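You operate a simulated robot arm through the tools that you are given. There is no shell and no other tool. Be economical: measure what you need, move in short steps, check, and stop when the job is done.

Carry out the task below with a simulated two-armed robot. There is one attempt and no reset: what you move stays moved.

JOB
Pour the green cup through the funnel into the pipe below.
Fine: open the purple lever and the teal funnel lever for it, close both after and put the cup back. Set down upright: green cup.

Only the result counts: the job must be done as asked and must still hold three seconds after the hand-in. Knocking over, shifting, dropping, spilling or breaking anything else fails it.

ROBOT AND FRAMES
Two 7-joint arms with two-finger grippers on one trunk, on a base that drives. Base frame: it is fixed to the floor where the robot stands at the start and does not move with it; the origin is under the middle of the robot, x ahead of it, y to its left, z up. Units: m, degrees, N and s.
The left shoulder is at the start at [0.072, 0.16, 1.003], the right one opposite. With the tool pointing down near the work surface each hand reaches from about 0.3 to 0.76 m from the robot's upright axis, wherever it stands, measured 20 degrees to its own side. Places, roughly: funnel [0.4, -0.4, 0.6]; orange drain lever [0.4, -0.2, 0.4]; purple lever [0.6, 0, 0.7]; teal funnel lever [0.4, -0.4, 0.6]; teal handwheel [0.9, 0, 0.9]. Payload 2.45 kg a hand.
The TCP of each hand is the grasp point between the finger pads, 0.026 m short of the fingertips. In the tool frame z runs along the fingers and y along their closing line. The gripper opens to 0.096 m. The gripper's body begins 0.069 m behind the TCP.
Orientation is told as [roll, pitch, yaw] about the base's x, y, z axes, in that order, counted from this pose: with the fingers straight down and closing along the base's y, the tool's x points along the base's -x, its y along +y and its z along -z.

CONTROLS
- The arms move only by the tool nudge_tool. It takes "left_rows", "right_rows" or both (then of equal length, played together; a hand with none holds still); each is a list of rows, each a list of 7 numbers: the turn, a rotation vector about the tool's x, y, z in units of 5 degrees (1.0 is 5 degrees), then the shift along the tool's x, y, z in units of 25 mm (1.0 is 25 mm), then the finger opening in m, from 0 to 0.096. In form: [[ax, ay, az, dx, dy, dz, gripper], ...]. A call has 1 to 8 rows; each row shifts and turns the commanded pose from where the row before left it, along the tool's axes as they then stand. A call with a number of a shift or a turn outside -1 to 1 is refused whole. Rows are played at 5 a second. More than 0.05 m and 8.6 degrees between two rows, or a gripper value outside its range, and nothing of the call is played. Where a pose cannot be reached the arm comes as near as it can. A force on the tool above 50 N (or 10 N above the force at the start of the call, whichever is more), or a blocked arm, ends the call early, and 0.2 s more pass. The fingers move at their own pace and stop on an object; they squeeze with about 38 N. The grip force told is the motor's: it shows also when the fingers shut on nothing. Time passes only in rows, and 0.2 s behind the last, so rows that do not move let the fingers close. The reply holds the time, the measured pose of the TCP, the force on the tool along the base axes, the opening and the grip force, in the units named above and with some noise, with the torque about the TCP (base axes, N m) and any sound that the robot's microphone picked up, and new pictures: "pictures" is both (left out), scene, wrist or none (wrist: the cameras of the hands that moved).
- Cameras (640 x 400 px; columns grow to the right, rows downward): "scene" is now at [0.1963, 0.0042, 1.4573]; the picture's right is [0.08, -1.00, -0.00], its down [-0.88, -0.07, -0.47] and it looks along [0.47, 0.04, -0.88] (base axes); focal length 277 px, centre (320, 200). "left" rides on the left gripper at [0.082, -0.003, -0.098] in its tool frame; the picture's right is [0.04, 1.00, 0.00], its down [-0.73, 0.03, -0.68] and it looks along [-0.68, 0.03, 0.73] (tool axes); focal length 256 px, centre (320, 200). "right" rides on the right gripper at [0.082, 0.003, -0.098] in its tool frame; the picture's right is [-0.04, 1.00, 0.00], its down [-0.73, -0.03, -0.68] and it looks along [-0.68, -0.03, 0.73] (tool axes); focal length 256 px, centre (320, 200).
- slide_trunk(by): slides the trunk up (or, below 0, down) by that many m; the arms and the scene camera ride with it, the base frame stays. It gives what a move gives, with no picture.
- drive_base(legs): drives the robot by 1 to 6 legs, each [ahead, left, turn to the left] in m, m and degrees, along the robot's own axes; the way and the turn of a leg run together, so that a leg with both is an arc; at most 1.5 m and 180 degrees a leg. The arms and the cameras ride along, it lands a little off, and it stops where it bumps. It gives what a move gives, and a new picture of the scene camera.
- turn_head(pan, tilt): turns the head with the scene camera to pan (to the left, within 120 degrees either way) and tilt (down, from -29 to 69), counted from straight ahead of the robot. It gives what a move gives, and a new picture of the scene camera.
- probe_pixels(camera, pixels): there is no depth. For up to 12 entries [column, row, z] of the newest picture of that camera ("zoom" is the newest enlarged one), the place [x, y] in the base frame at which the ray of that pixel passes the height z, good to about 0.003 m. The clock stands still meanwhile.
- enlarge(camera, box): a new picture of the part [left, top, right, bottom] of that camera's present view, enlarged. The clock stands still meanwhile.
- job_done(): hands the job in; it is judged then, once.

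Keep the steps short. Do not move on a guess: measure, check each grasp and each placing, and mend mistakes. In all there are 80 turns and 260 pictures (those below and enlarged ones count). Leave the grippers open and the arms clear of the work at the hand-in unless told otherwise, and finish with a single line.

The tools are called after ">>>" as name(argument=value, ...) on one line, values as JSON. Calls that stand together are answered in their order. nudge_tool: Moves the arms, as the interface text tells. Its arguments: {"type":"object","properties":{"left_rows":{"type":"array","items":{"type":"array","items":{"type":"number"}}},"right_rows":{"type":"array","items":{"type":"array","items":{"type":"number"}}},"pictures":{"type":"string","enum":["both","scene","wrist","none"]}},"required":[]} The other tools are called the same way: slide_trunk (by) slides the trunk up or down; drive_base (legs) drives the base; turn_head (pan, tilt) turns the head that bears the scene camera; probe_pixels (camera, pixels) gives the place at which the rays of pixels pass given heights; enlarge (camera, box) takes an enlarged picture of a part of a camera's view; job_done () hands the job in.

At the start:

```text
time_s: 0.0
left_position: [0.5145, 0.0917, 1.0984]
left_tool_rot: [0.1, 0.1, 0.1]
left_contact_force: [-1.1, -0.3, -0.6]
left_moment: [0.02, -0.01, 0.0]
left_width: 0.096
left_finger_force: 0.1
right_position: [0.3121, -0.2235, 1.1156]
right_tool_rot: [0.2, 0.0, -0.1]
right_contact_force: [0.4, 0.6, 0.2]
right_moment: [-0.06, 0.0, 0.02]
right_width: 0.0964
right_finger_force: 0.1
trunk travel left (down, up): [-0.175, 0.392]
robot x, y, heading: [0.0, -0.0034, -0.0]
head pan, tilt: [4.5, 61.4]
```

scene: 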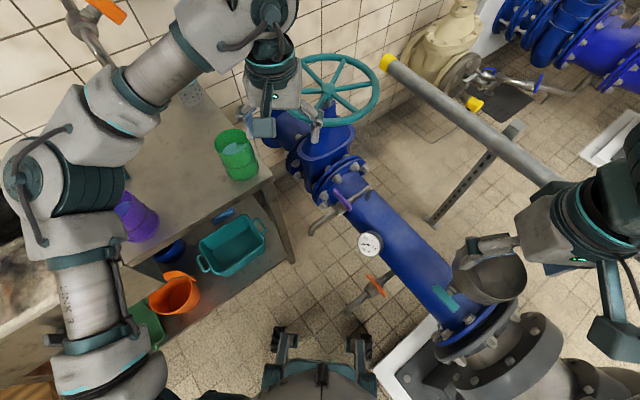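
right: 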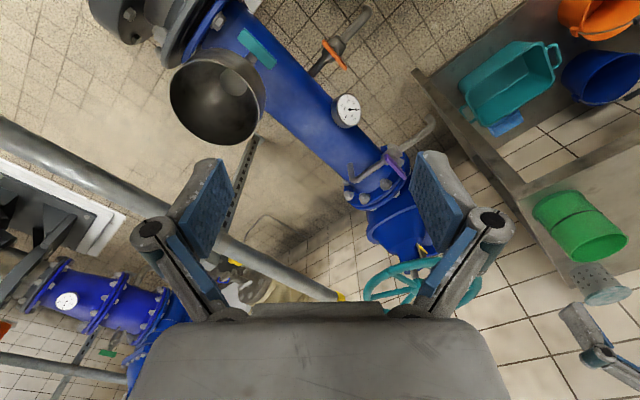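
left: 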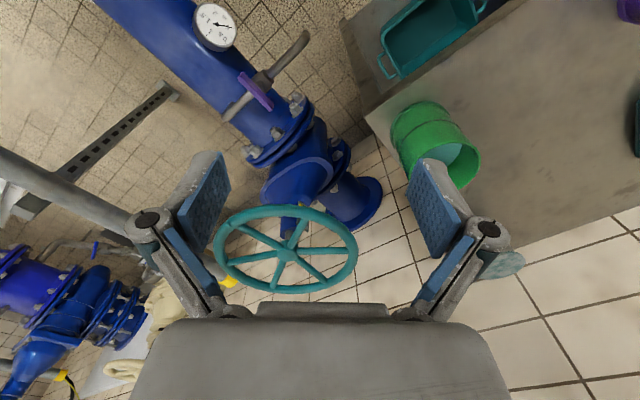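

I see the green cup on the table near scene (237,155), the purple lever near (345,200), the funnel near (490,275) with a teal lever near (445,298). I'll zoom in on each of them first.

>>> enlarge(camera="scene", box=[400, 220, 560, 340])

>>> enlarge(camera="scene", box=[280, 140, 440, 260])

>>> enlarge(camera="left", box=[190, 0, 510, 200])

>>> enlarge(camera="right", box=[150, 0, 440, 220])

```text
3.33 times, centred on (480, 280) of scene
```

zoom: 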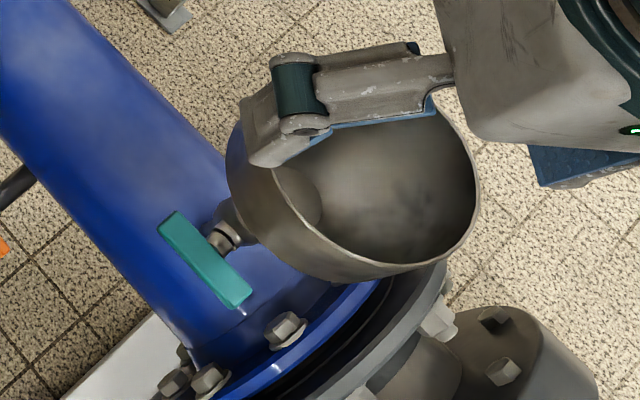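

```text
3.33 times, centred on (360, 200) of scene
```

zoom: 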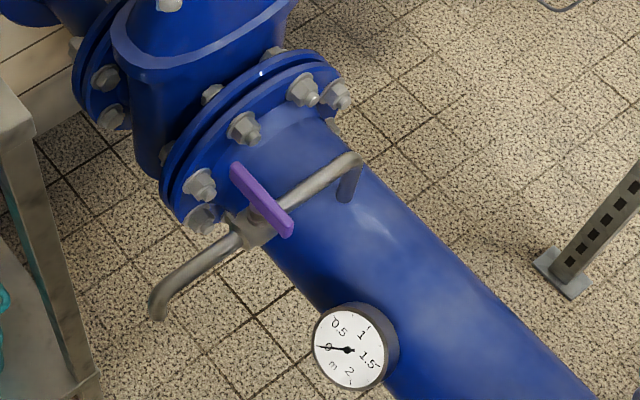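

```text
2.00 times, centred on (350, 100) of left
```

zoom: 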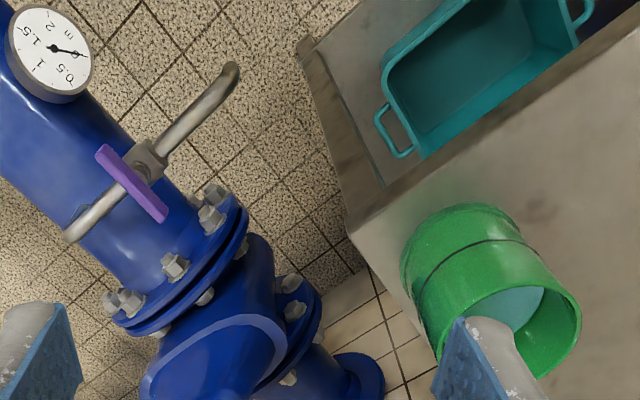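

```text
1.82 times, centred on (295, 110) of right
```

zoom: 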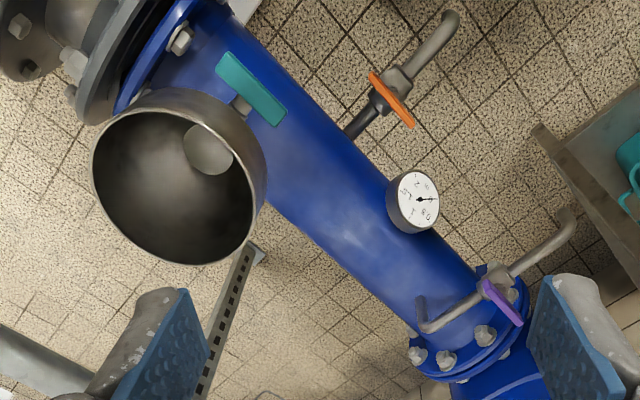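

Now I'll triangulate the purple lever, teal lever, funnel and cup from two cameras at several heights.

>>> probe_pixels(camera="scene", pixels=[[335, 191, 0.6], [335, 191, 0.75], [350, 209, 0.6], [350, 209, 0.75], [431.5, 287, 0.5], [431.5, 287, 0.7], [455, 308, 0.5], [455, 308, 0.7], [232, 140, 0.9], [232, 140, 0.75], [240, 172, 0.75], [240, 172, 0.9]])

>>> probe_pixels(camera="left", pixels=[[241.5, 75, 0.6], [241.5, 75, 0.75], [271.5, 108.5, 0.6], [271.5, 108.5, 0.75], [452, 160, 0.9], [452, 160, 0.75], [418, 124, 0.75], [418, 124, 0.9]])

>>> probe_pixels(camera="right", pixels=[[243, 30, 0.5], [243, 30, 0.7], [275, 66, 0.5], [275, 66, 0.7], [215, 95, 0.7], [215, 95, 0.5], [402, 178, 0.6], [402, 178, 0.75]])

```text
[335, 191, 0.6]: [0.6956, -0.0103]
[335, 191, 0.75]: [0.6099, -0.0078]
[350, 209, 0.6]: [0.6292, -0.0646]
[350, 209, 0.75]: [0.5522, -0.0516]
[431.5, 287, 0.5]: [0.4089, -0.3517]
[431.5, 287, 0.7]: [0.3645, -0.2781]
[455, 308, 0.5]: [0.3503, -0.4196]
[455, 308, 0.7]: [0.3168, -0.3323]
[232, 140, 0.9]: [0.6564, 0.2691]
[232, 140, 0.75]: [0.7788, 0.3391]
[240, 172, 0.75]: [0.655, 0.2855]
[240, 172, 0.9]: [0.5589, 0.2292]
```

```text
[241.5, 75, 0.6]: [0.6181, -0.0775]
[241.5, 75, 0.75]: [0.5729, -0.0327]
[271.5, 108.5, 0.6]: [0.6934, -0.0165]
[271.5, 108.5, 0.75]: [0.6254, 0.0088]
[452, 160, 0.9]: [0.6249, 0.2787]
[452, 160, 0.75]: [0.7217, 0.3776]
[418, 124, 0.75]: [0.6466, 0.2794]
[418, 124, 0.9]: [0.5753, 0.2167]
```

```text
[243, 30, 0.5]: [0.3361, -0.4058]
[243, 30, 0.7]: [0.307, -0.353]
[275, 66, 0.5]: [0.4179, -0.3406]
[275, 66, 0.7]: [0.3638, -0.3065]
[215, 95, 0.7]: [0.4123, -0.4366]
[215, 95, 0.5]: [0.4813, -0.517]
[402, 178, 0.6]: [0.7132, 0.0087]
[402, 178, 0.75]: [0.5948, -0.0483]
```

Rough results: purple lever at about (0.64,-0.035,0.64), teal at about (0.365,-0.36,0.57), and the cup base on the table near z≈0.75. I'll lower both hands by 0.2 m for closer views.

>>> nudge_tool(left_rows=[[0, 0, 0, 0, 0, 1, 0.096], [0, 0, 0, 0, 0, 1, 0.096], [0, 0, 0, 0, 0, 1, 0.096], [0, 0, 0, 0, 0, 1, 0.096], [0, 0, 0, 0, 0, 1, 0.096], [0, 0, 0, 0, 0, 1, 0.096], [0, 0, 0, 0, 0, 0, 0.096]], right_rows=[[0, 0, 0, 0, 0, 1, 0.096], [0, 0, 0, 0, 0, 1, 0.096], [0, 0, 0, 0, 0, 1, 0.096], [0, 0, 0, 0, 0, 1, 0.096], [0, 0, 0, 0, 0, 1, 0.096], [0, 0, 0, 0, 0, 1, 0.096], [0, 0, 0, 0, 0, 1, 0.096]])

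```text
time_s: 1.6
left_position: [0.5115, 0.0925, 0.9519]
left_tool_rot: [0.0, -0.2, 0.2]
left_contact_force: [0.0, 0.0, 0.6]
left_moment: [-0.02, 0.01, 0.02]
left_width: 0.0962
left_finger_force: 0.0
right_position: [0.3068, -0.2236, 0.9401]
right_tool_rot: [0.1, -0.1, 0.0]
right_contact_force: [0.5, -0.6, -0.9]
right_moment: [0.04, 0.01, 0.0]
right_width: 0.0961
right_finger_force: 0.1
trunk travel left (down, up): [-0.175, 0.392]
robot x, y, heading: [0.0012, -0.0014, 0.1]
head pan, tilt: [4.5, 61.4]
```

scene: 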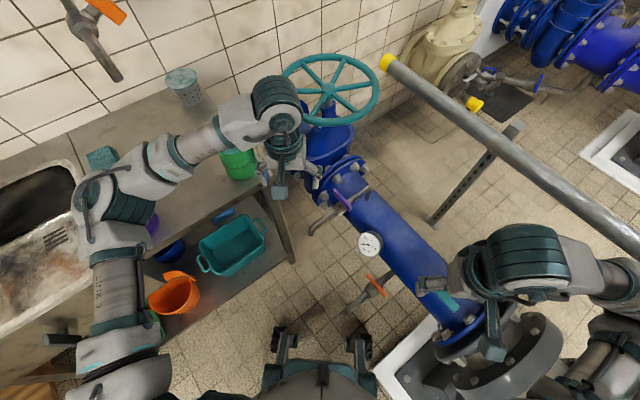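
right: 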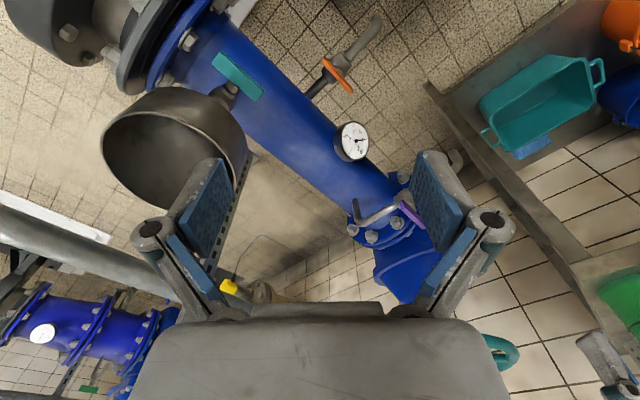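
left: 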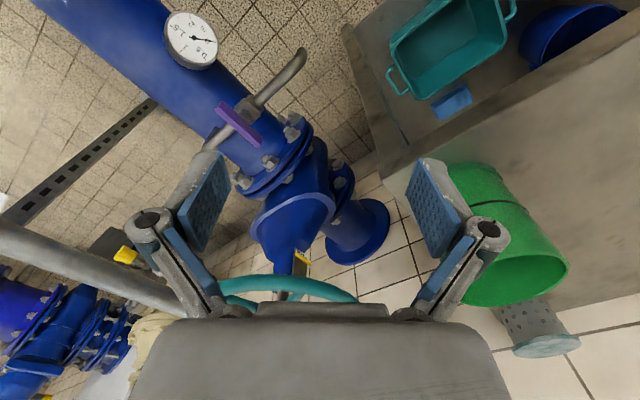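

>>> enlarge(camera="left", box=[180, 40, 340, 160])

>>> enlarge(camera="right", box=[100, 30, 280, 150])

>>> probe_pixels(camera="left", pixels=[[219, 105, 0.6], [219, 105, 0.7], [259, 143, 0.6], [259, 143, 0.7], [467, 170, 0.75], [503, 270, 0.9]])

>>> probe_pixels(camera="right", pixels=[[215, 57, 0.55], [215, 57, 0.65], [261, 97, 0.55], [261, 97, 0.65]])

```text
3.33 times, centred on (260, 100) of left
```

zoom: 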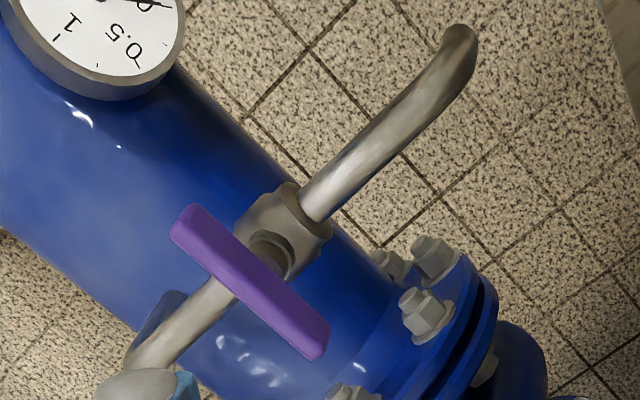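

```text
3.33 times, centred on (190, 90) of right
```

zoom: 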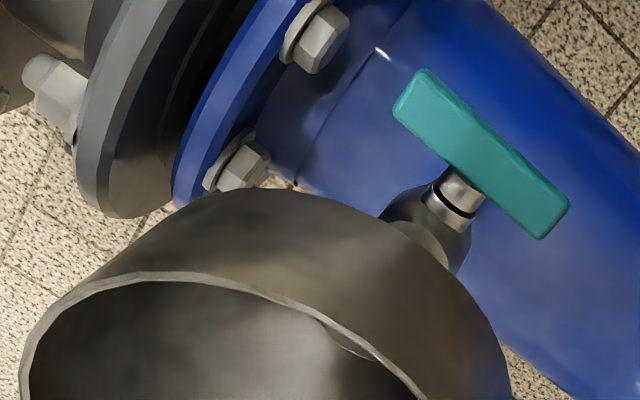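

```text
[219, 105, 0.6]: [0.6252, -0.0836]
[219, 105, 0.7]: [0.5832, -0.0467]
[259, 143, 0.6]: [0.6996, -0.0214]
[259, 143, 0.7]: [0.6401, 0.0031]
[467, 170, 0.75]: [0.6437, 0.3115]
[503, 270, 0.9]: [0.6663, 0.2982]
```

```text
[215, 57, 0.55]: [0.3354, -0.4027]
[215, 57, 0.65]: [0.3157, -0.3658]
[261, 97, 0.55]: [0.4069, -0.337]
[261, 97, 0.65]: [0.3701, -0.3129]
```

I read purple at about (0.633,-0.035,0.655), with the lever running along +39° and crossing its vent pipe (closed). The teal lever seems to have a horizontal spindle. Next I'll look at the cup more closely.

>>> enlarge(camera="left", box=[390, 130, 610, 350])

>>> turn_head(pan=15, tilt=45)

```text
1.82 times, centred on (500, 240) of left
```

zoom: 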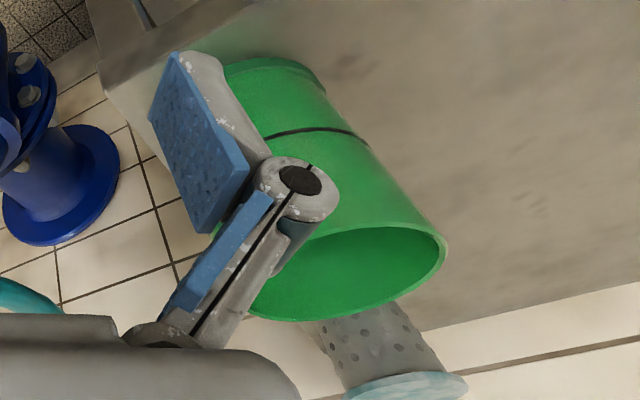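

```text
time_s: 2.4
left_position: [0.512, 0.0926, 0.9534]
left_tool_rot: [0.0, -0.1, 0.1]
left_contact_force: [0.1, 0.0, 0.9]
left_moment: [0.01, 0.01, 0.0]
left_width: 0.0957
left_finger_force: 0.0
right_position: [0.3067, -0.2232, 0.9398]
right_tool_rot: [0.1, -0.1, 0.1]
right_contact_force: [0.5, -0.1, 0.1]
right_moment: [-0.02, 0.04, 0.0]
right_width: 0.0959
right_finger_force: 0.0
trunk travel left (down, up): [-0.175, 0.392]
robot x, y, heading: [-0.0024, -0.001, -0.2]
head pan, tilt: [15.0, 45.0]
```

scene: 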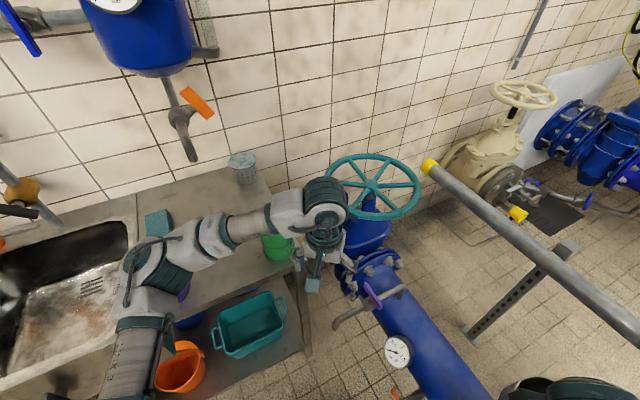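

The cup tapers downward, and water is visible inside. I'll start with the purple lever, so I'm checking handwheel clearance and measuring the lever again from this new head view.

>>> enlarge(camera="scene", box=[320, 150, 440, 350])

>>> probe_pixels(camera="scene", pixels=[[372, 217, 0.85], [372, 217, 0.95], [333, 180, 0.9], [417, 190, 0.9], [367, 285, 0.65], [378, 304, 0.65]])

```text
2.00 times, centred on (380, 250) of scene
```

zoom: 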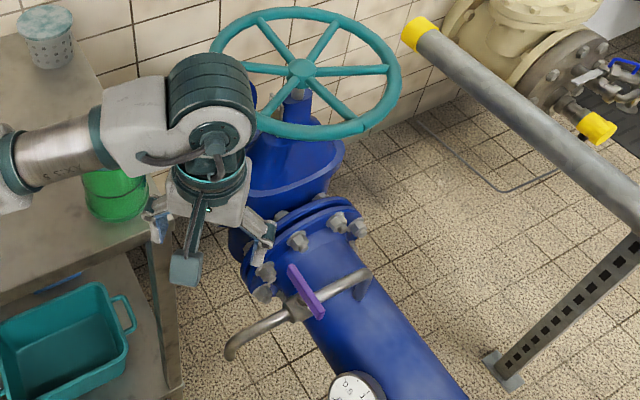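

```text
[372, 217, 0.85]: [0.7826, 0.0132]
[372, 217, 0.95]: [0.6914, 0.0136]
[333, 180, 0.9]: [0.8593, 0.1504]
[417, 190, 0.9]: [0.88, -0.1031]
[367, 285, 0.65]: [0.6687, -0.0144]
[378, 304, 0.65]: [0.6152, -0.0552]
```

The handwheel's near edge is at x≈0.75, which leaves enough room. I'm moving the left hand over the purple lever at a safe height, then lowering it partway.

>>> nudge_tool(left_rows=[[0, 0, 0, -0.97, -1, 0, 0.06], [0, 0, 0, -0.97, -1, 0, 0.06], [0, 0, 0, -0.97, -1, 0, 0.06], [0, 0, 0, -0.97, -1, 0, 0.06], [0, 0, 0, -0.97, -1, 0, 0.06], [0, 0, 0, 0, 0, 1, 0.06], [0, 0, 0, 0, 0, 1, 0.06], [0, 0, 0, 0, 0, 1, 0.06]], pictures="none")

>>> nudge_tool(left_rows=[[0, 0, -0.985, 0, 0, 0, 0.06], [0, 0, -0.985, 0, 0, 0, 0.06], [0, 0, -0.985, 0, 0, 0, 0.06], [0, 0, -0.985, 0, 0, 0, 0.06], [0, 0, -0.985, 0, 0, 0, 0.06], [0, 0, -0.985, 0, 0, 0, 0.06], [0, 0, -0.985, 0, 0, 0, 0.06], [0, 0, -0.985, 0, 0, 0, 0.06]])

```text
time_s: 4.2
left_position: [0.6317, -0.0331, 0.8769]
left_tool_rot: [0.0, -0.3, 0.0]
left_contact_force: [-0.1, -0.7, 0.3]
left_moment: [-0.03, 0.01, 0.01]
left_width: 0.06
left_finger_force: 0.0
right_position: [0.309, -0.2231, 0.9385]
right_tool_rot: [0.1, -0.2, 0.0]
right_contact_force: [0.1, -0.6, 1.2]
right_moment: [0.03, 0.03, -0.02]
right_width: 0.0959
right_finger_force: 0.0
trunk travel left (down, up): [-0.175, 0.392]
robot x, y, heading: [-0.0051, -0.0002, -0.2]
head pan, tilt: [15.0, 45.0]
```

```text
time_s: 6.0
left_position: [0.6323, -0.0339, 0.8777]
left_tool_rot: [0.0, -0.1, 39.5]
left_contact_force: [0.1, -0.2, 0.4]
left_moment: [0.0, 0.03, 0.0]
left_width: 0.06
left_finger_force: 0.0
right_position: [0.3073, -0.2232, 0.9388]
right_tool_rot: [0.1, -0.2, 0.0]
right_contact_force: [-0.1, 0.2, 0.5]
right_moment: [-0.03, 0.0, 0.01]
right_width: 0.0961
right_finger_force: 0.1
trunk travel left (down, up): [-0.175, 0.392]
robot x, y, heading: [0.0031, 0.0002, 0.1]
head pan, tilt: [15.0, 45.0]
```

scene: 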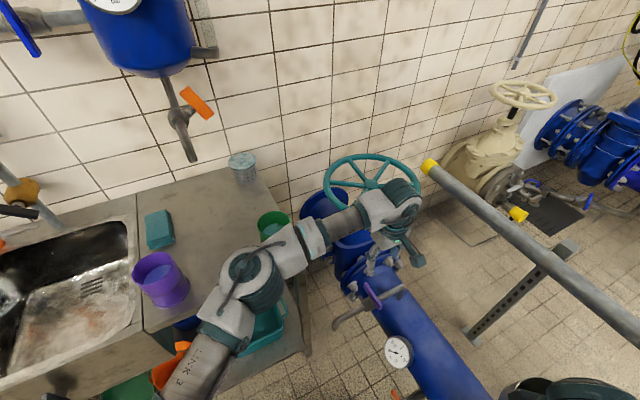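
left: 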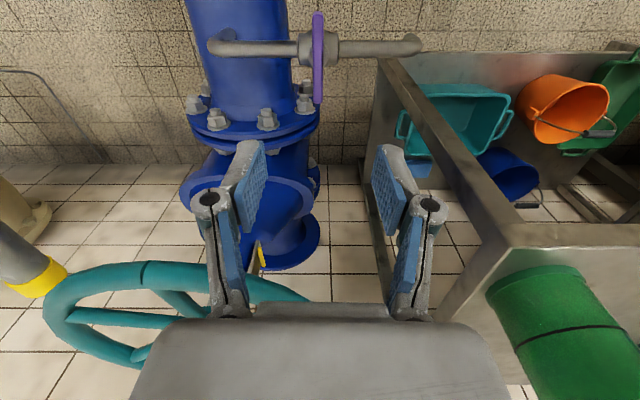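

The lever lies straight along the tool's x axis (column 318, rows 12–103). I'll probe its ends in this view.

>>> probe_pixels(camera="left", pixels=[[318, 13, 0.65], [318, 101, 0.65], [318, 57, 0.65], [318, 57, 0.66], [318, 57, 0.64]])

>>> enlarge(camera="left", box=[200, 0, 440, 140])

```text
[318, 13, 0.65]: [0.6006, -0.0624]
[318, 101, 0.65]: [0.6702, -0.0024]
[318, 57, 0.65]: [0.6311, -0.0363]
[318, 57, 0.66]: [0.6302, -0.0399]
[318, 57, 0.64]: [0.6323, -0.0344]
```

```text
2.67 times, centred on (320, 70) of left
```

zoom: 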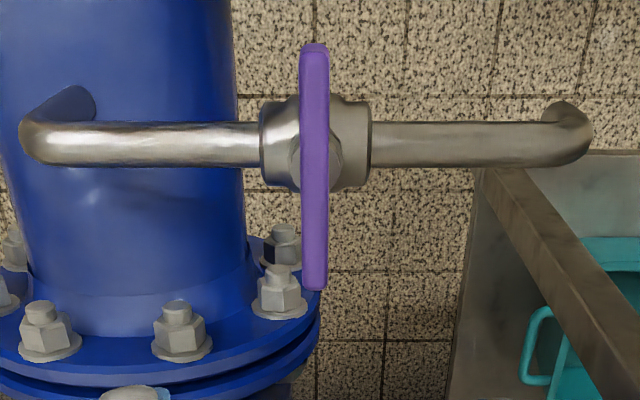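

Alignment is good: the centre is about (0.632,-0.036). I'm lowering by 0.175 m with the fingers open and checking the view before closing.

>>> nudge_tool(left_rows=[[0, 0, 0, 0, 0, 1, 0.06], [0, 0, 0, 0, 0, 1, 0.06], [0, 0, 0, 0, 0, 1, 0.06], [0, 0, 0, 0, 0, 1, 0.06], [0, 0, 0, 0, 0, 1, 0.06], [0, 0, 0, 0, 0, 1, 0.06], [0, 0, 0, 0, 0, 1, 0.06], [0, 0, 0, 0, 0, 0, 0.06]])

```text
time_s: 7.8
left_position: [0.6335, -0.0323, 0.7012]
left_tool_rot: [-0.1, -0.2, 39.4]
left_contact_force: [-0.5, -0.2, -0.9]
left_moment: [0.0, -0.02, -0.02]
left_width: 0.0599
left_finger_force: 0.0
right_position: [0.308, -0.2228, 0.9394]
right_tool_rot: [0.1, -0.2, 0.1]
right_contact_force: [-0.3, 0.4, -1.2]
right_moment: [0.04, 0.0, 0.02]
right_width: 0.0958
right_finger_force: 0.0
trunk travel left (down, up): [-0.175, 0.392]
robot x, y, heading: [0.0045, -0.0, -0.1]
head pan, tilt: [15.0, 45.0]
```

scene: 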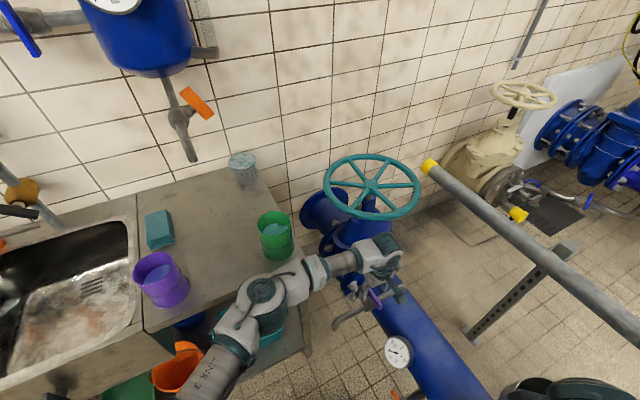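
left: 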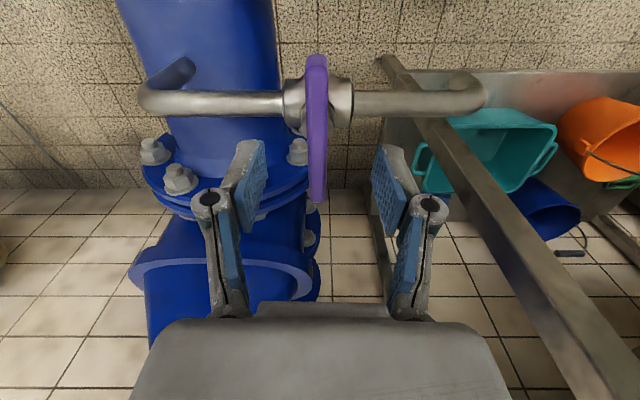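

The lever sits about 0.05 m below the TCP and is centred. I'll lower 0.037 m, close, and let the fingers settle.

>>> nudge_tool(left_rows=[[0, 0, 0, 0, 0, 0.75, 0.06], [0, 0, 0, 0, 0, 0.75, 0.06], [0, 0, 0, 0, 0, 0, 0.06], [0, 0, 0, 0, 0, 0, 0.0], [0, 0, 0, 0, 0, 0, 0.0], [0, 0, 0, 0, 0, 0, 0.0]], pictures="wrist")

```text
time_s: 9.2
left_position: [0.6358, -0.0349, 0.6651]
left_tool_rot: [-0.3, -0.2, 39.4]
left_contact_force: [10.0, -8.7, 3.7]
left_moment: [-0.29, -0.2, -0.02]
left_width: 0.0213
left_finger_force: 45.1
right_position: [0.3076, -0.2242, 0.9396]
right_tool_rot: [0.1, 0.0, 0.0]
right_contact_force: [0.5, 0.3, -0.7]
right_moment: [0.02, -0.01, 0.0]
right_width: 0.0959
right_finger_force: 0.0
trunk travel left (down, up): [-0.175, 0.392]
robot x, y, heading: [-0.0054, 0.0005, -0.1]
head pan, tilt: [15.0, 45.0]
```

left: 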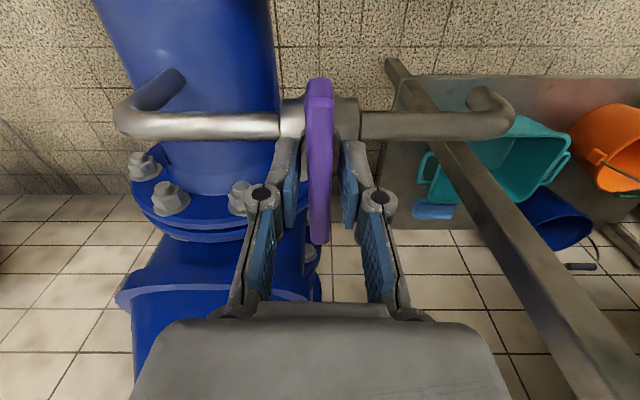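

Width is 0.021 with force, but the picture shows gaps beside the roughly 0.013 m lever, so the tips may be on the hub under it. Zooming in to check.

>>> enlarge(camera="left", box=[240, 60, 400, 260])

```text
2.00 times, centred on (320, 160) of left
```

zoom: 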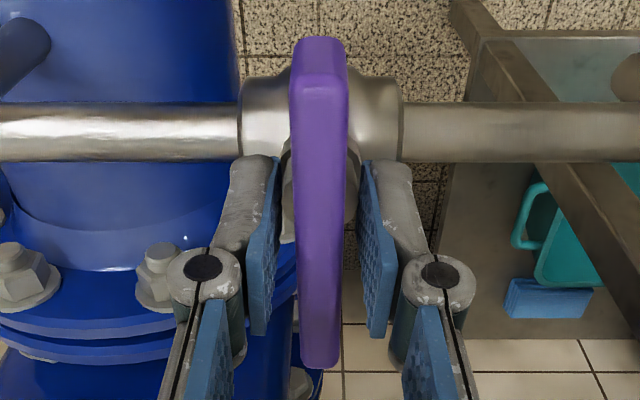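

Confirmed: the pads hold the packing nut under the lever. I'll open, rise 9 mm and close again.

>>> nudge_tool(left_rows=[[0, 0, 0, 0, 0, 0, 0.04], [0, 0, 0, 0, 0, -0.36, 0.04], [0, 0, 0, 0, 0, 0, 0.04], [0, 0, 0, 0, 0, 0, 0.0], [0, 0, 0, 0, 0, 0, 0.0], [0, 0, 0, 0, 0, 0, 0.0]], pictures="wrist")

```text
time_s: 10.6
left_position: [0.6345, -0.0348, 0.6739]
left_tool_rot: [-0.3, 0.0, 39.4]
left_contact_force: [8.8, -9.7, 0.2]
left_moment: [-0.07, -0.36, 1.03]
left_width: 0.0129
left_finger_force: 39.7
right_position: [0.3077, -0.224, 0.9393]
right_tool_rot: [0.1, 0.0, 0.0]
right_contact_force: [-0.5, -0.3, -1.0]
right_moment: [0.03, -0.01, 0.02]
right_width: 0.0962
right_finger_force: 0.0
trunk travel left (down, up): [-0.175, 0.392]
robot x, y, heading: [-0.0007, -0.0033, 0.1]
head pan, tilt: [15.0, 45.0]
```

left: 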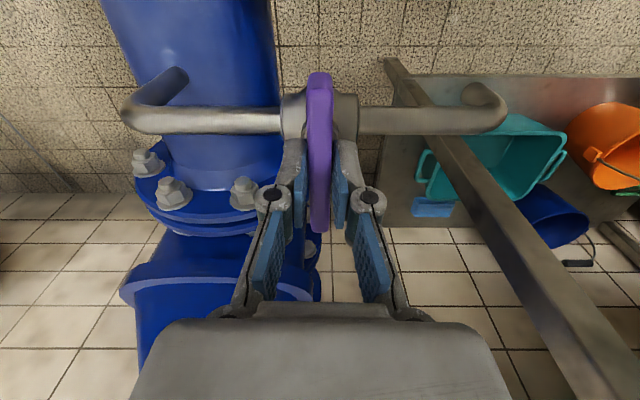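

Lever is now gripped (width 0.013, 40 N). I'll test-turn 15° clockwise from above, watching the moment.

>>> nudge_tool(left_rows=[[0, 0, 1, 0, 0, 0, 0.0], [0, 0, 1, 0, 0, 0, 0.0], [0, 0, 1, 0, 0, 0, 0.0]], pictures="wrist")

```text
time_s: 11.4
left_position: [0.6349, -0.0332, 0.6734]
left_tool_rot: [-0.2, -0.2, 24.4]
left_contact_force: [23.7, -12.4, 9.5]
left_moment: [-0.67, -0.14, 1.71]
left_width: 0.0195
left_finger_force: 45.1
right_position: [0.3087, -0.224, 0.9399]
right_tool_rot: [0.1, -0.1, 0.1]
right_contact_force: [0.2, 0.1, -0.3]
right_moment: [0.03, 0.01, 0.01]
right_width: 0.096
right_finger_force: 0.0
trunk travel left (down, up): [-0.175, 0.392]
robot x, y, heading: [-0.0002, 0.0034, -0.2]
head pan, tilt: [15.0, 45.0]
```

left: 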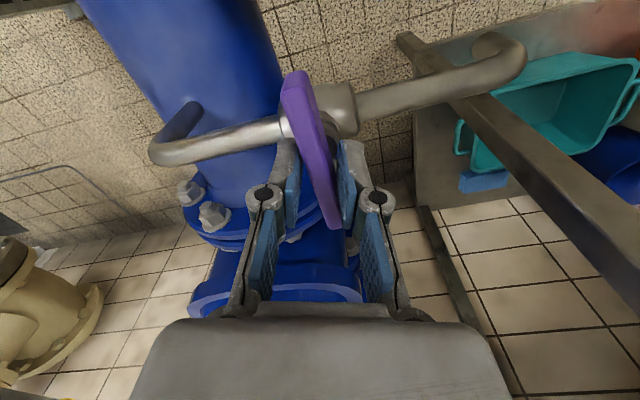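

The lever stayed square to its pipe while the hand slipped round it, so that side is the stop. I'll turn back and go the other way.

>>> nudge_tool(left_rows=[[0, 0, -1, 0, 0, 0, 0.0], [0, 0, -1, 0, 0, 0, 0.0], [0, 0, -1, 0, 0, 0, 0.0], [0, 0, -1, 0, 0, 0, 0.0], [0, 0, -1, 0, 0, 0, 0.0], [0, 0, -1, 0, 0, 0, 0.0]], pictures="wrist")

```text
time_s: 12.8
left_position: [0.6332, -0.0347, 0.6733]
left_tool_rot: [-0.3, -0.2, 54.4]
left_contact_force: [24.9, -19.1, 9.9]
left_moment: [0.45, -1.25, -0.15]
left_width: 0.0121
left_finger_force: 38.8
right_position: [0.3082, -0.2258, 0.9387]
right_tool_rot: [0.2, -0.1, -0.1]
right_contact_force: [-0.7, -0.4, -0.2]
right_moment: [0.01, 0.0, -0.02]
right_width: 0.0959
right_finger_force: 0.0
trunk travel left (down, up): [-0.175, 0.392]
robot x, y, heading: [-0.0012, 0.0005, -0.0]
head pan, tilt: [15.0, 45.0]
```

left: 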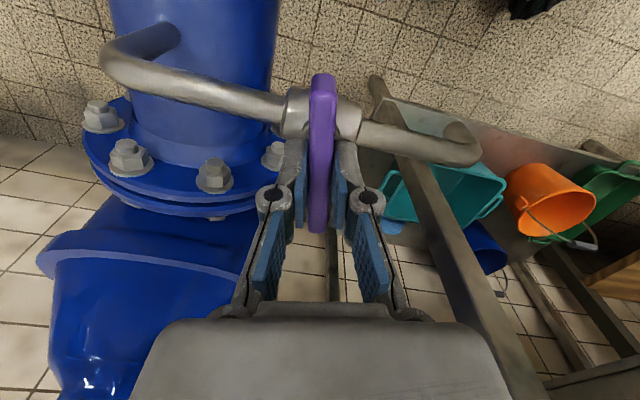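

It turned 15° counter-clockwise. I'll ease the side force with a small shift and carry on turning.

>>> nudge_tool(left_rows=[[0, 0, 0, 0, -0.1, 0, 0.0], [0, 0, -1, 0, 0, 0, 0.0], [0, 0, -1, 0, 0, 0, 0.0], [0, 0, -1, 0, 0, 0, 0.0], [0, 0, -1, 0, 0, 0, 0.0], [0, 0, -1, 0, 0, 0, 0.0], [0, 0, -1, 0, 0, 0, 0.0]], pictures="wrist")

```text
time_s: 14.4
left_position: [0.6353, -0.0354, 0.6743]
left_tool_rot: [0.0, 0.0, 84.6]
left_contact_force: [4.0, -12.6, 13.5]
left_moment: [-0.91, -0.02, -0.1]
left_width: 0.0118
left_finger_force: 38.7
right_position: [0.3072, -0.2247, 0.9384]
right_tool_rot: [0.1, -0.3, 0.0]
right_contact_force: [-0.4, 0.1, 0.5]
right_moment: [0.0, -0.01, 0.0]
right_width: 0.0957
right_finger_force: 0.0
trunk travel left (down, up): [-0.175, 0.392]
robot x, y, heading: [-0.0006, -0.0016, -0.0]
head pan, tilt: [15.0, 45.0]
```

left: 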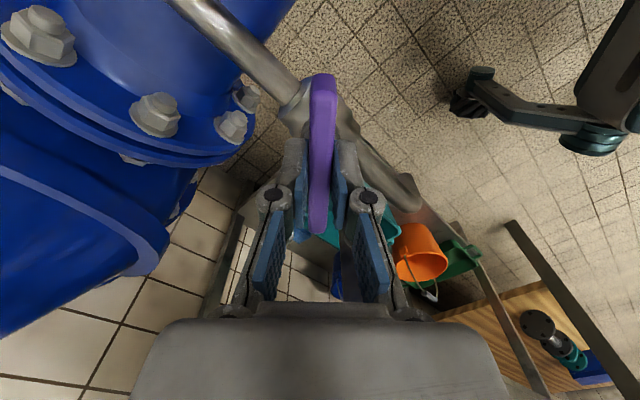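

Turning well (45° so far). I'll continue 40°.

>>> nudge_tool(left_rows=[[0, 0, -1, 0, 0, 0, 0.0], [0, 0, -1, 0, 0, 0, 0.0], [0, 0, -1, 0, 0, 0, 0.0], [0, 0, -1, 0, 0, 0, 0.0], [0, 0, -1, 0, 0, 0, 0.0], [0, 0, -1, 0, 0, 0, 0.0], [0, 0, -1, 0, 0, 0, 0.0], [0, 0, -1, 0, 0, 0, 0.0]], pictures="wrist")

```text
time_s: 16.2
left_position: [0.6357, -0.0353, 0.6734]
left_tool_rot: [-0.1, 0.2, 124.4]
left_contact_force: [5.6, -16.9, 8.8]
left_moment: [0.33, 0.33, -0.09]
left_width: 0.012
left_finger_force: 38.9
right_position: [0.3077, -0.2241, 0.938]
right_tool_rot: [0.2, -0.2, 0.0]
right_contact_force: [-0.2, -0.5, -0.6]
right_moment: [-0.04, 0.0, 0.02]
right_width: 0.0958
right_finger_force: 0.1
trunk travel left (down, up): [-0.175, 0.392]
robot x, y, heading: [-0.0015, 0.0016, -0.1]
head pan, tilt: [15.0, 45.0]
```

left: 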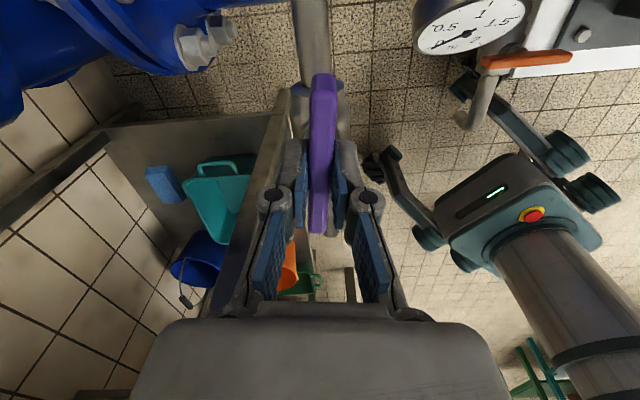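

Nearly aligned with the pipe. I'll turn the last ~7° to the stop.

>>> nudge_tool(left_rows=[[0, 0, -0.7, 0, 0, 0, 0.0], [0, 0, -0.7, 0, 0, 0, 0.0], [0, 0, 0, 0, 0, 0, 0.0]], pictures="wrist")

```text
time_s: 17.0
left_position: [0.6354, -0.0357, 0.6743]
left_tool_rot: [-0.2, 0.3, 131.5]
left_contact_force: [10.2, -18.5, 11.5]
left_moment: [0.03, 0.16, 0.0]
left_width: 0.0119
left_finger_force: 38.8
right_position: [0.3067, -0.2252, 0.9394]
right_tool_rot: [0.2, -0.1, 0.0]
right_contact_force: [0.5, -0.4, 0.1]
right_moment: [-0.04, 0.02, 0.04]
right_width: 0.0959
right_finger_force: 0.1
trunk travel left (down, up): [-0.175, 0.392]
robot x, y, heading: [0.0023, 0.0004, 0.3]
head pan, tilt: [15.0, 45.0]
```

left: 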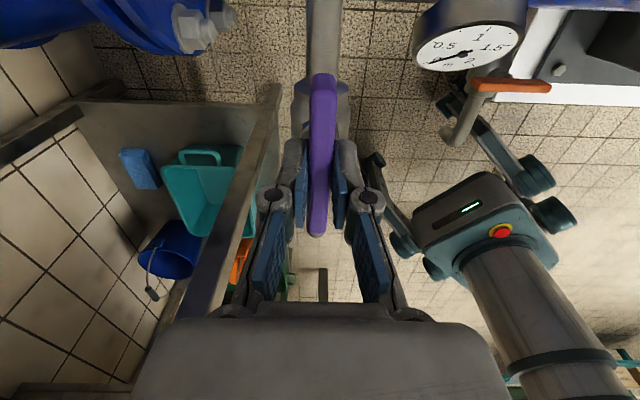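

The lever now lies along the vent pipe: open (92°). I'll release, rise and turn the hand back.

>>> nudge_tool(left_rows=[[0, 0, 0, 0, 0, 0, 0.06], [0, 0, 0, 0, 0, 0, 0.06], [0, 0, 0, 0, 0, -1, 0.06], [0, 0, 0, 0, 0, -1, 0.06], [0, 0, 0, 0, 0, -1, 0.06], [0, 0, 0, 0, 0, -1, 0.06], [0, 0, 0, 0, 0, -1, 0.06], [0, 0, 0, 0, 0, -1, 0.06]], pictures="wrist")

>>> nudge_tool(left_rows=[[0, 0, 1, 0, 0, -1, 0.096], [0, 0, 1, 0, 0, -1, 0.096], [0, 0, 1, 0, 0, -1, 0.096], [0, 0, 1, 0, 0, -1, 0.096], [0, 0, 1, 0, 0, 0, 0.096], [0, 0, 1, 0, 0, 0, 0.096], [0, 0, 1, 0, 0, 0, 0.096], [0, 0, 1, 0, 0, 0, 0.096]], pictures="none")

>>> nudge_tool(left_rows=[[0, 0, 1, 0, 0, 0, 0.096], [0, 0, 1, 0, 0, 0, 0.096], [0, 0, 1, 0, 0, 0, 0.096], [0, 0, 1, 0, 0, 0, 0.096], [0, 0, 1, 0, 0, 0, 0.096], [0, 0, 1, 0, 0, 0, 0.096], [0, 0, 1, 0, 0, 0, 0.096], [0, 0, 1, 0, 0, 0, 0.096]], pictures="scene")

```text
time_s: 18.8
left_position: [0.6319, -0.034, 0.8246]
left_tool_rot: [-0.1, 0.1, 131.5]
left_contact_force: [0.5, 0.8, -0.5]
left_moment: [-0.01, 0.02, -0.05]
left_width: 0.06
left_finger_force: 0.0
right_position: [0.3076, -0.2236, 0.9406]
right_tool_rot: [0.1, -0.2, 0.0]
right_contact_force: [-0.6, 0.3, -0.5]
right_moment: [-0.03, 0.0, -0.01]
right_width: 0.096
right_finger_force: 0.0
trunk travel left (down, up): [-0.175, 0.392]
robot x, y, heading: [-0.0034, -0.0, 0.0]
head pan, tilt: [15.0, 45.0]
```

left: 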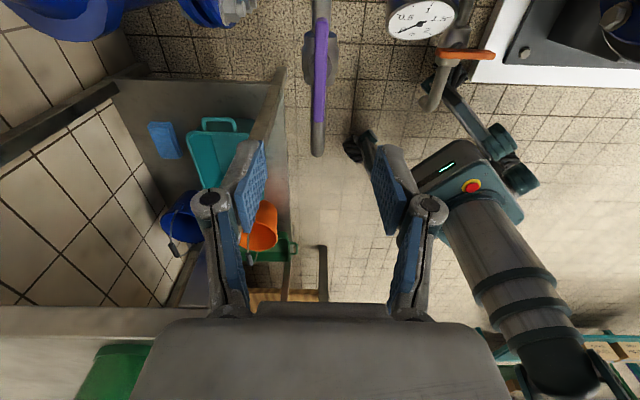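

```text
time_s: 20.6
left_position: [0.6339, -0.0358, 0.9253]
left_tool_rot: [-0.3, 0.1, 91.3]
left_contact_force: [0.8, -0.4, 0.4]
left_moment: [0.0, 0.01, 0.0]
left_width: 0.0962
left_finger_force: 0.1
right_position: [0.309, -0.2235, 0.9397]
right_tool_rot: [0.1, -0.1, 0.0]
right_contact_force: [0.8, 0.1, -0.5]
right_moment: [0.0, -0.01, 0.05]
right_width: 0.096
right_finger_force: 0.0
trunk travel left (down, up): [-0.175, 0.392]
robot x, y, heading: [-0.0011, -0.0028, -0.1]
head pan, tilt: [15.0, 45.0]
```

```text
time_s: 22.4
left_position: [0.6349, -0.0345, 0.9233]
left_tool_rot: [-0.1, -0.1, 51.2]
left_contact_force: [0.2, -0.1, 0.7]
left_moment: [0.0, 0.01, -0.01]
left_width: 0.096
left_finger_force: 0.1
right_position: [0.3069, -0.2249, 0.9394]
right_tool_rot: [0.2, -0.1, 0.0]
right_contact_force: [0.4, -0.4, -0.6]
right_moment: [0.01, 0.01, -0.03]
right_width: 0.0958
right_finger_force: 0.0
trunk travel left (down, up): [-0.175, 0.392]
robot x, y, heading: [-0.001, 0.001, -0.1]
head pan, tilt: [15.0, 45.0]
```

scene: 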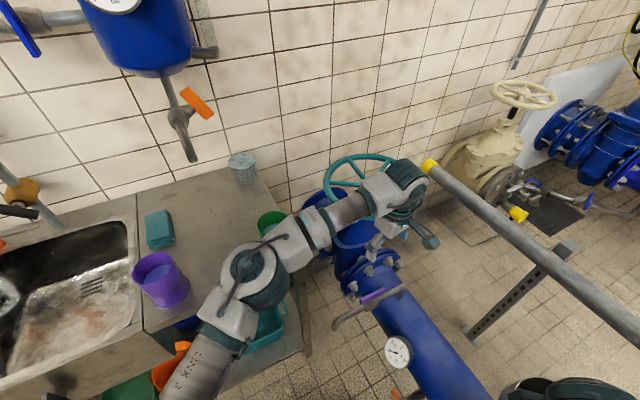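

Purple is open. Next the teal lever: I'll move the right hand left by 0.1 m, bring the left hand back over the table side, and look at the funnel.

>>> nudge_tool(left_rows=[[0, 0, 1, 0, 0, 0, 0.096], [0, 0, 1, 0, 0, 0, 0.096], [0, 0, 1, 0, 0, 0, 0.096], [0, 0, 1, 0, 0, 0, 0.096], [0, 0, 1, 1, 1, 0, 0.096], [0, 0, 1, 1, 1, 0, 0.096], [0, 0, 1, 1, 1, 0, 0.096], [0, 0, 1, 1, 1, 0, 0.096]], right_rows=[[0, 0, 0, 0, 1, 0, 0.096], [0, 0, 0, 0, 1, 0, 0.096], [0, 0, 0, 0, 1, 0, 0.096], [0, 0, 0, 0, 1, 0, 0.096], [0, 0, 0, 0, 0, 0, 0.096], [0, 0, 0, 0, 0, 0, 0.096], [0, 0, 0, 0, 0, 0, 0.096], [0, 0, 0, 0, 0, 0, 0.096]], pictures="wrist")

>>> turn_head(pan=-35, tilt=55)

```text
time_s: 24.2
left_position: [0.5015, 0.0161, 0.9244]
left_tool_rot: [-0.1, -0.2, 11.3]
left_contact_force: [-0.2, 0.2, 0.6]
left_moment: [0.02, -0.02, -0.01]
left_width: 0.096
left_finger_force: 0.0
right_position: [0.306, -0.1211, 0.9406]
right_tool_rot: [0.0, -0.2, 0.1]
right_contact_force: [-0.6, -0.8, -0.5]
right_moment: [0.0, 0.02, 0.01]
right_width: 0.0959
right_finger_force: 0.0
trunk travel left (down, up): [-0.175, 0.392]
robot x, y, heading: [0.0023, 0.0039, 0.1]
head pan, tilt: [15.0, 45.0]
```

right: 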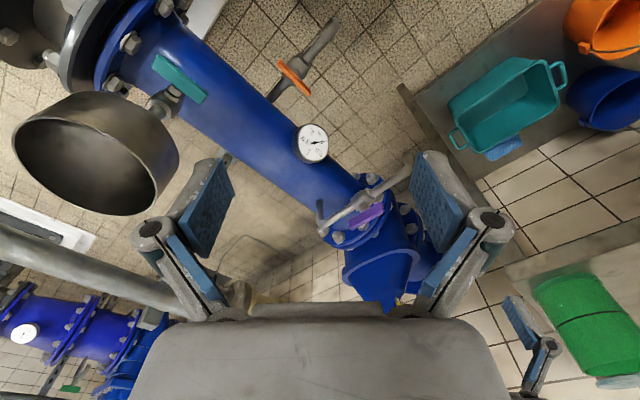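
left: 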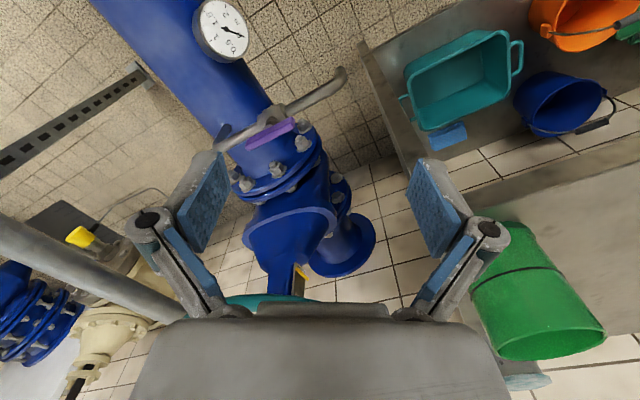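

```text
time_s: 25.4
left_position: [0.5015, 0.0141, 0.9246]
left_tool_rot: [0.0, -0.1, 11.5]
left_contact_force: [-0.7, 0.2, 0.6]
left_moment: [0.03, 0.01, -0.01]
left_width: 0.0961
left_finger_force: 0.0
right_position: [0.3062, -0.1217, 0.9415]
right_tool_rot: [0.1, -0.3, 0.0]
right_contact_force: [0.1, -0.2, -0.4]
right_moment: [0.03, -0.01, 0.01]
right_width: 0.0959
right_finger_force: 0.1
trunk travel left (down, up): [-0.175, 0.392]
robot x, y, heading: [0.0037, -0.0007, 0.1]
head pan, tilt: [-35.0, 55.0]
```

scene: 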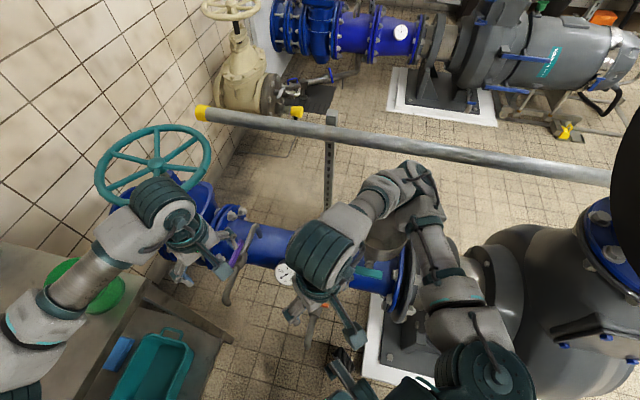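

The scene view of the funnel is blocked by the right arm, so I'll use the right wrist view from this offset position.

>>> enlarge(camera="right", box=[80, 30, 240, 150])

>>> enlarge(camera="scene", box=[330, 220, 450, 320])

```text
3.33 times, centred on (160, 90) of right
```

zoom: 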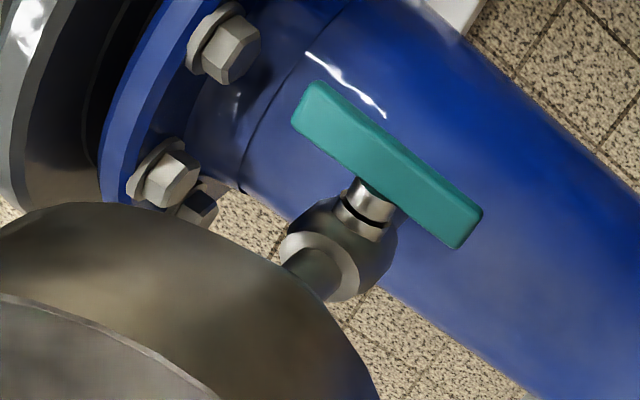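

```text
4.00 times, centred on (390, 270) of scene
```

zoom: 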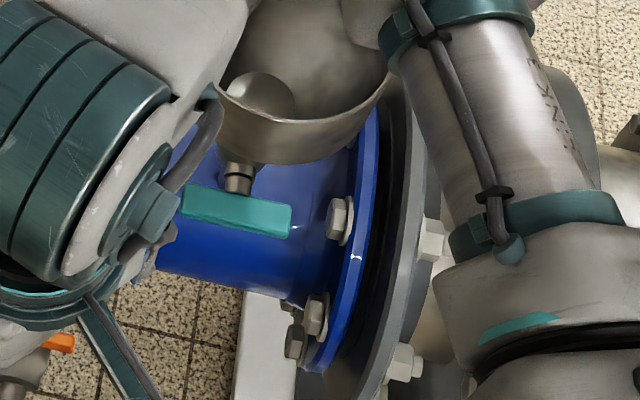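

The teal valve has a horizontal spindle facing the robot, and its lever lies level (closed). A horizontal grasp along the spindle needs room, so I'll drive back 0.2 m and look again.

>>> drive_base(legs=[[-0.2, 0, 0]])

```text
time_s: 27.0
left_position: [0.3037, 0.0559, 0.9235]
left_tool_rot: [-1.8, 0.3, 11.7]
left_contact_force: [0.3, 2.7, 0.1]
left_moment: [-0.31, 0.07, -0.01]
left_width: 0.096
left_finger_force: 0.0
right_position: [0.1074, -0.0811, 0.9442]
right_tool_rot: [-1.8, -0.1, 0.0]
right_contact_force: [0.9, 1.9, -0.7]
right_moment: [-0.17, -0.01, 0.01]
right_width: 0.096
right_finger_force: 0.1
trunk travel left (down, up): [-0.175, 0.392]
robot x, y, heading: [-0.1976, 0.012, -0.2]
head pan, tilt: [-35.0, 55.0]
```

scene: 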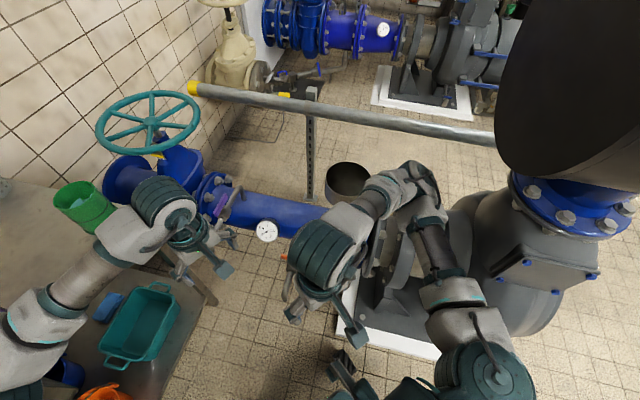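

The funnel is partly visible at (348,180). I'll bring the right hand forward at height, yaw it, then tip it toward horizontal facing along the spindle.

>>> nudge_tool(right_rows=[[0, 0, 0, -1, -0.6, 0, 0.06], [0, 0, 0, -1, -0.6, 0, 0.06], [0, 0, 0, -1, -0.6, 0, 0.06], [0, 0, 0, -1, -0.6, 0, 0.06], [0, 0, 0, -1, -0.6, 0, 0.06], [0, 0, 0, -1, -0.6, 0, 0.06], [0, 0, 0, -1, -0.6, 0, 0.06]], pictures="none")

>>> nudge_tool(right_rows=[[0, 0, -0.985, 0, 0, 0, 0.06], [0, 0, -0.985, 0, 0, 0, 0.06], [0, 0, -0.985, 0, 0, 0, 0.06], [0, 0, -0.985, 0, 0, 0, 0.06], [0, 0, -0.985, 0, 0, 0, 0.06], [0, 0, -0.985, 0, 0, 0, 0.06], [0, 0, -0.985, 0, 0, 0, 0.06], [0, 0, -0.985, 0, 0, 0, 0.06]], pictures="none")

>>> nudge_tool(right_rows=[[1, 0, 0, 0, 0, 0, 0.06], [1, 0, 0, 0, 0, 0, 0.06], [1, 0, 0, 0, 0, 0, 0.06], [1, 0, 0, 0, 0, 0, 0.06], [1, 0, 0, 0, 0, 0, 0.06], [1, 0, 0, 0, 0, 0, 0.06], [1, 0, 0, 0, 0, 0, 0.06], [1, 0, 0, 0, 0, 0, 0.06]])

```text
time_s: 28.8
left_position: [0.2931, 0.028, 0.9302]
left_tool_rot: [0.1, -0.8, 11.8]
left_contact_force: [-0.4, -0.3, 0.1]
left_moment: [0.02, -0.02, 0.0]
left_width: 0.0962
left_finger_force: 0.1
right_position: [0.2735, -0.2155, 0.9458]
right_tool_rot: [0.5, -0.8, 0.4]
right_contact_force: [-0.9, 0.1, 0.1]
right_moment: [0.03, -0.01, 0.0]
right_width: 0.06
right_finger_force: 0.0
trunk travel left (down, up): [-0.175, 0.392]
robot x, y, heading: [-0.2011, 0.0174, 0.1]
head pan, tilt: [-35.0, 55.0]
stopped in row 7 (right hand): the arm was blocked; the commanded pose is now the measured one
```

```text
time_s: 30.6
left_position: [0.2946, 0.017, 0.93]
left_tool_rot: [0.6, -0.8, 11.7]
left_contact_force: [-1.1, -0.4, 0.2]
left_moment: [-0.01, -0.04, 0.03]
left_width: 0.096
left_finger_force: 0.2
right_position: [0.2738, -0.2265, 0.9416]
right_tool_rot: [0.2, -1.1, 39.7]
right_contact_force: [-0.3, -0.8, 0.0]
right_moment: [-0.01, 0.02, 0.04]
right_width: 0.0601
right_finger_force: 0.0
trunk travel left (down, up): [-0.175, 0.392]
robot x, y, heading: [-0.1992, 0.0143, -0.2]
head pan, tilt: [-35.0, 55.0]
```

```text
time_s: 32.4
left_position: [0.2943, 0.0246, 0.9309]
left_tool_rot: [0.3, -0.9, 11.8]
left_contact_force: [0.3, -0.1, 0.4]
left_moment: [0.01, -0.01, 0.0]
left_width: 0.0963
left_finger_force: 0.1
right_position: [0.2739, -0.2193, 0.9426]
right_tool_rot: [-40.2, -0.9, 39.6]
right_contact_force: [0.1, 0.2, -1.1]
right_moment: [0.03, -0.04, 0.03]
right_width: 0.0599
right_finger_force: 0.0
trunk travel left (down, up): [-0.175, 0.392]
robot x, y, heading: [-0.1978, 0.0151, 0.0]
head pan, tilt: [-35.0, 55.0]
```

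scene: 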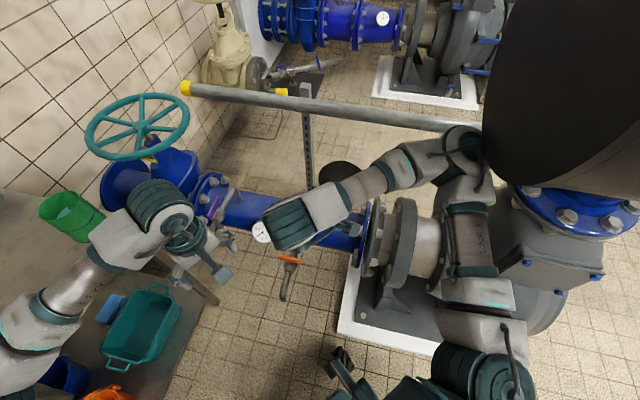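
right: 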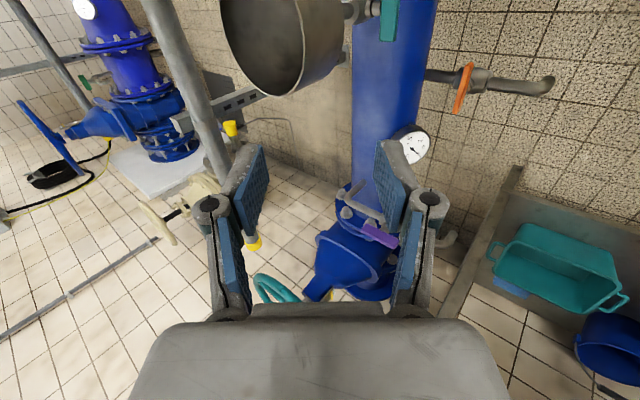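

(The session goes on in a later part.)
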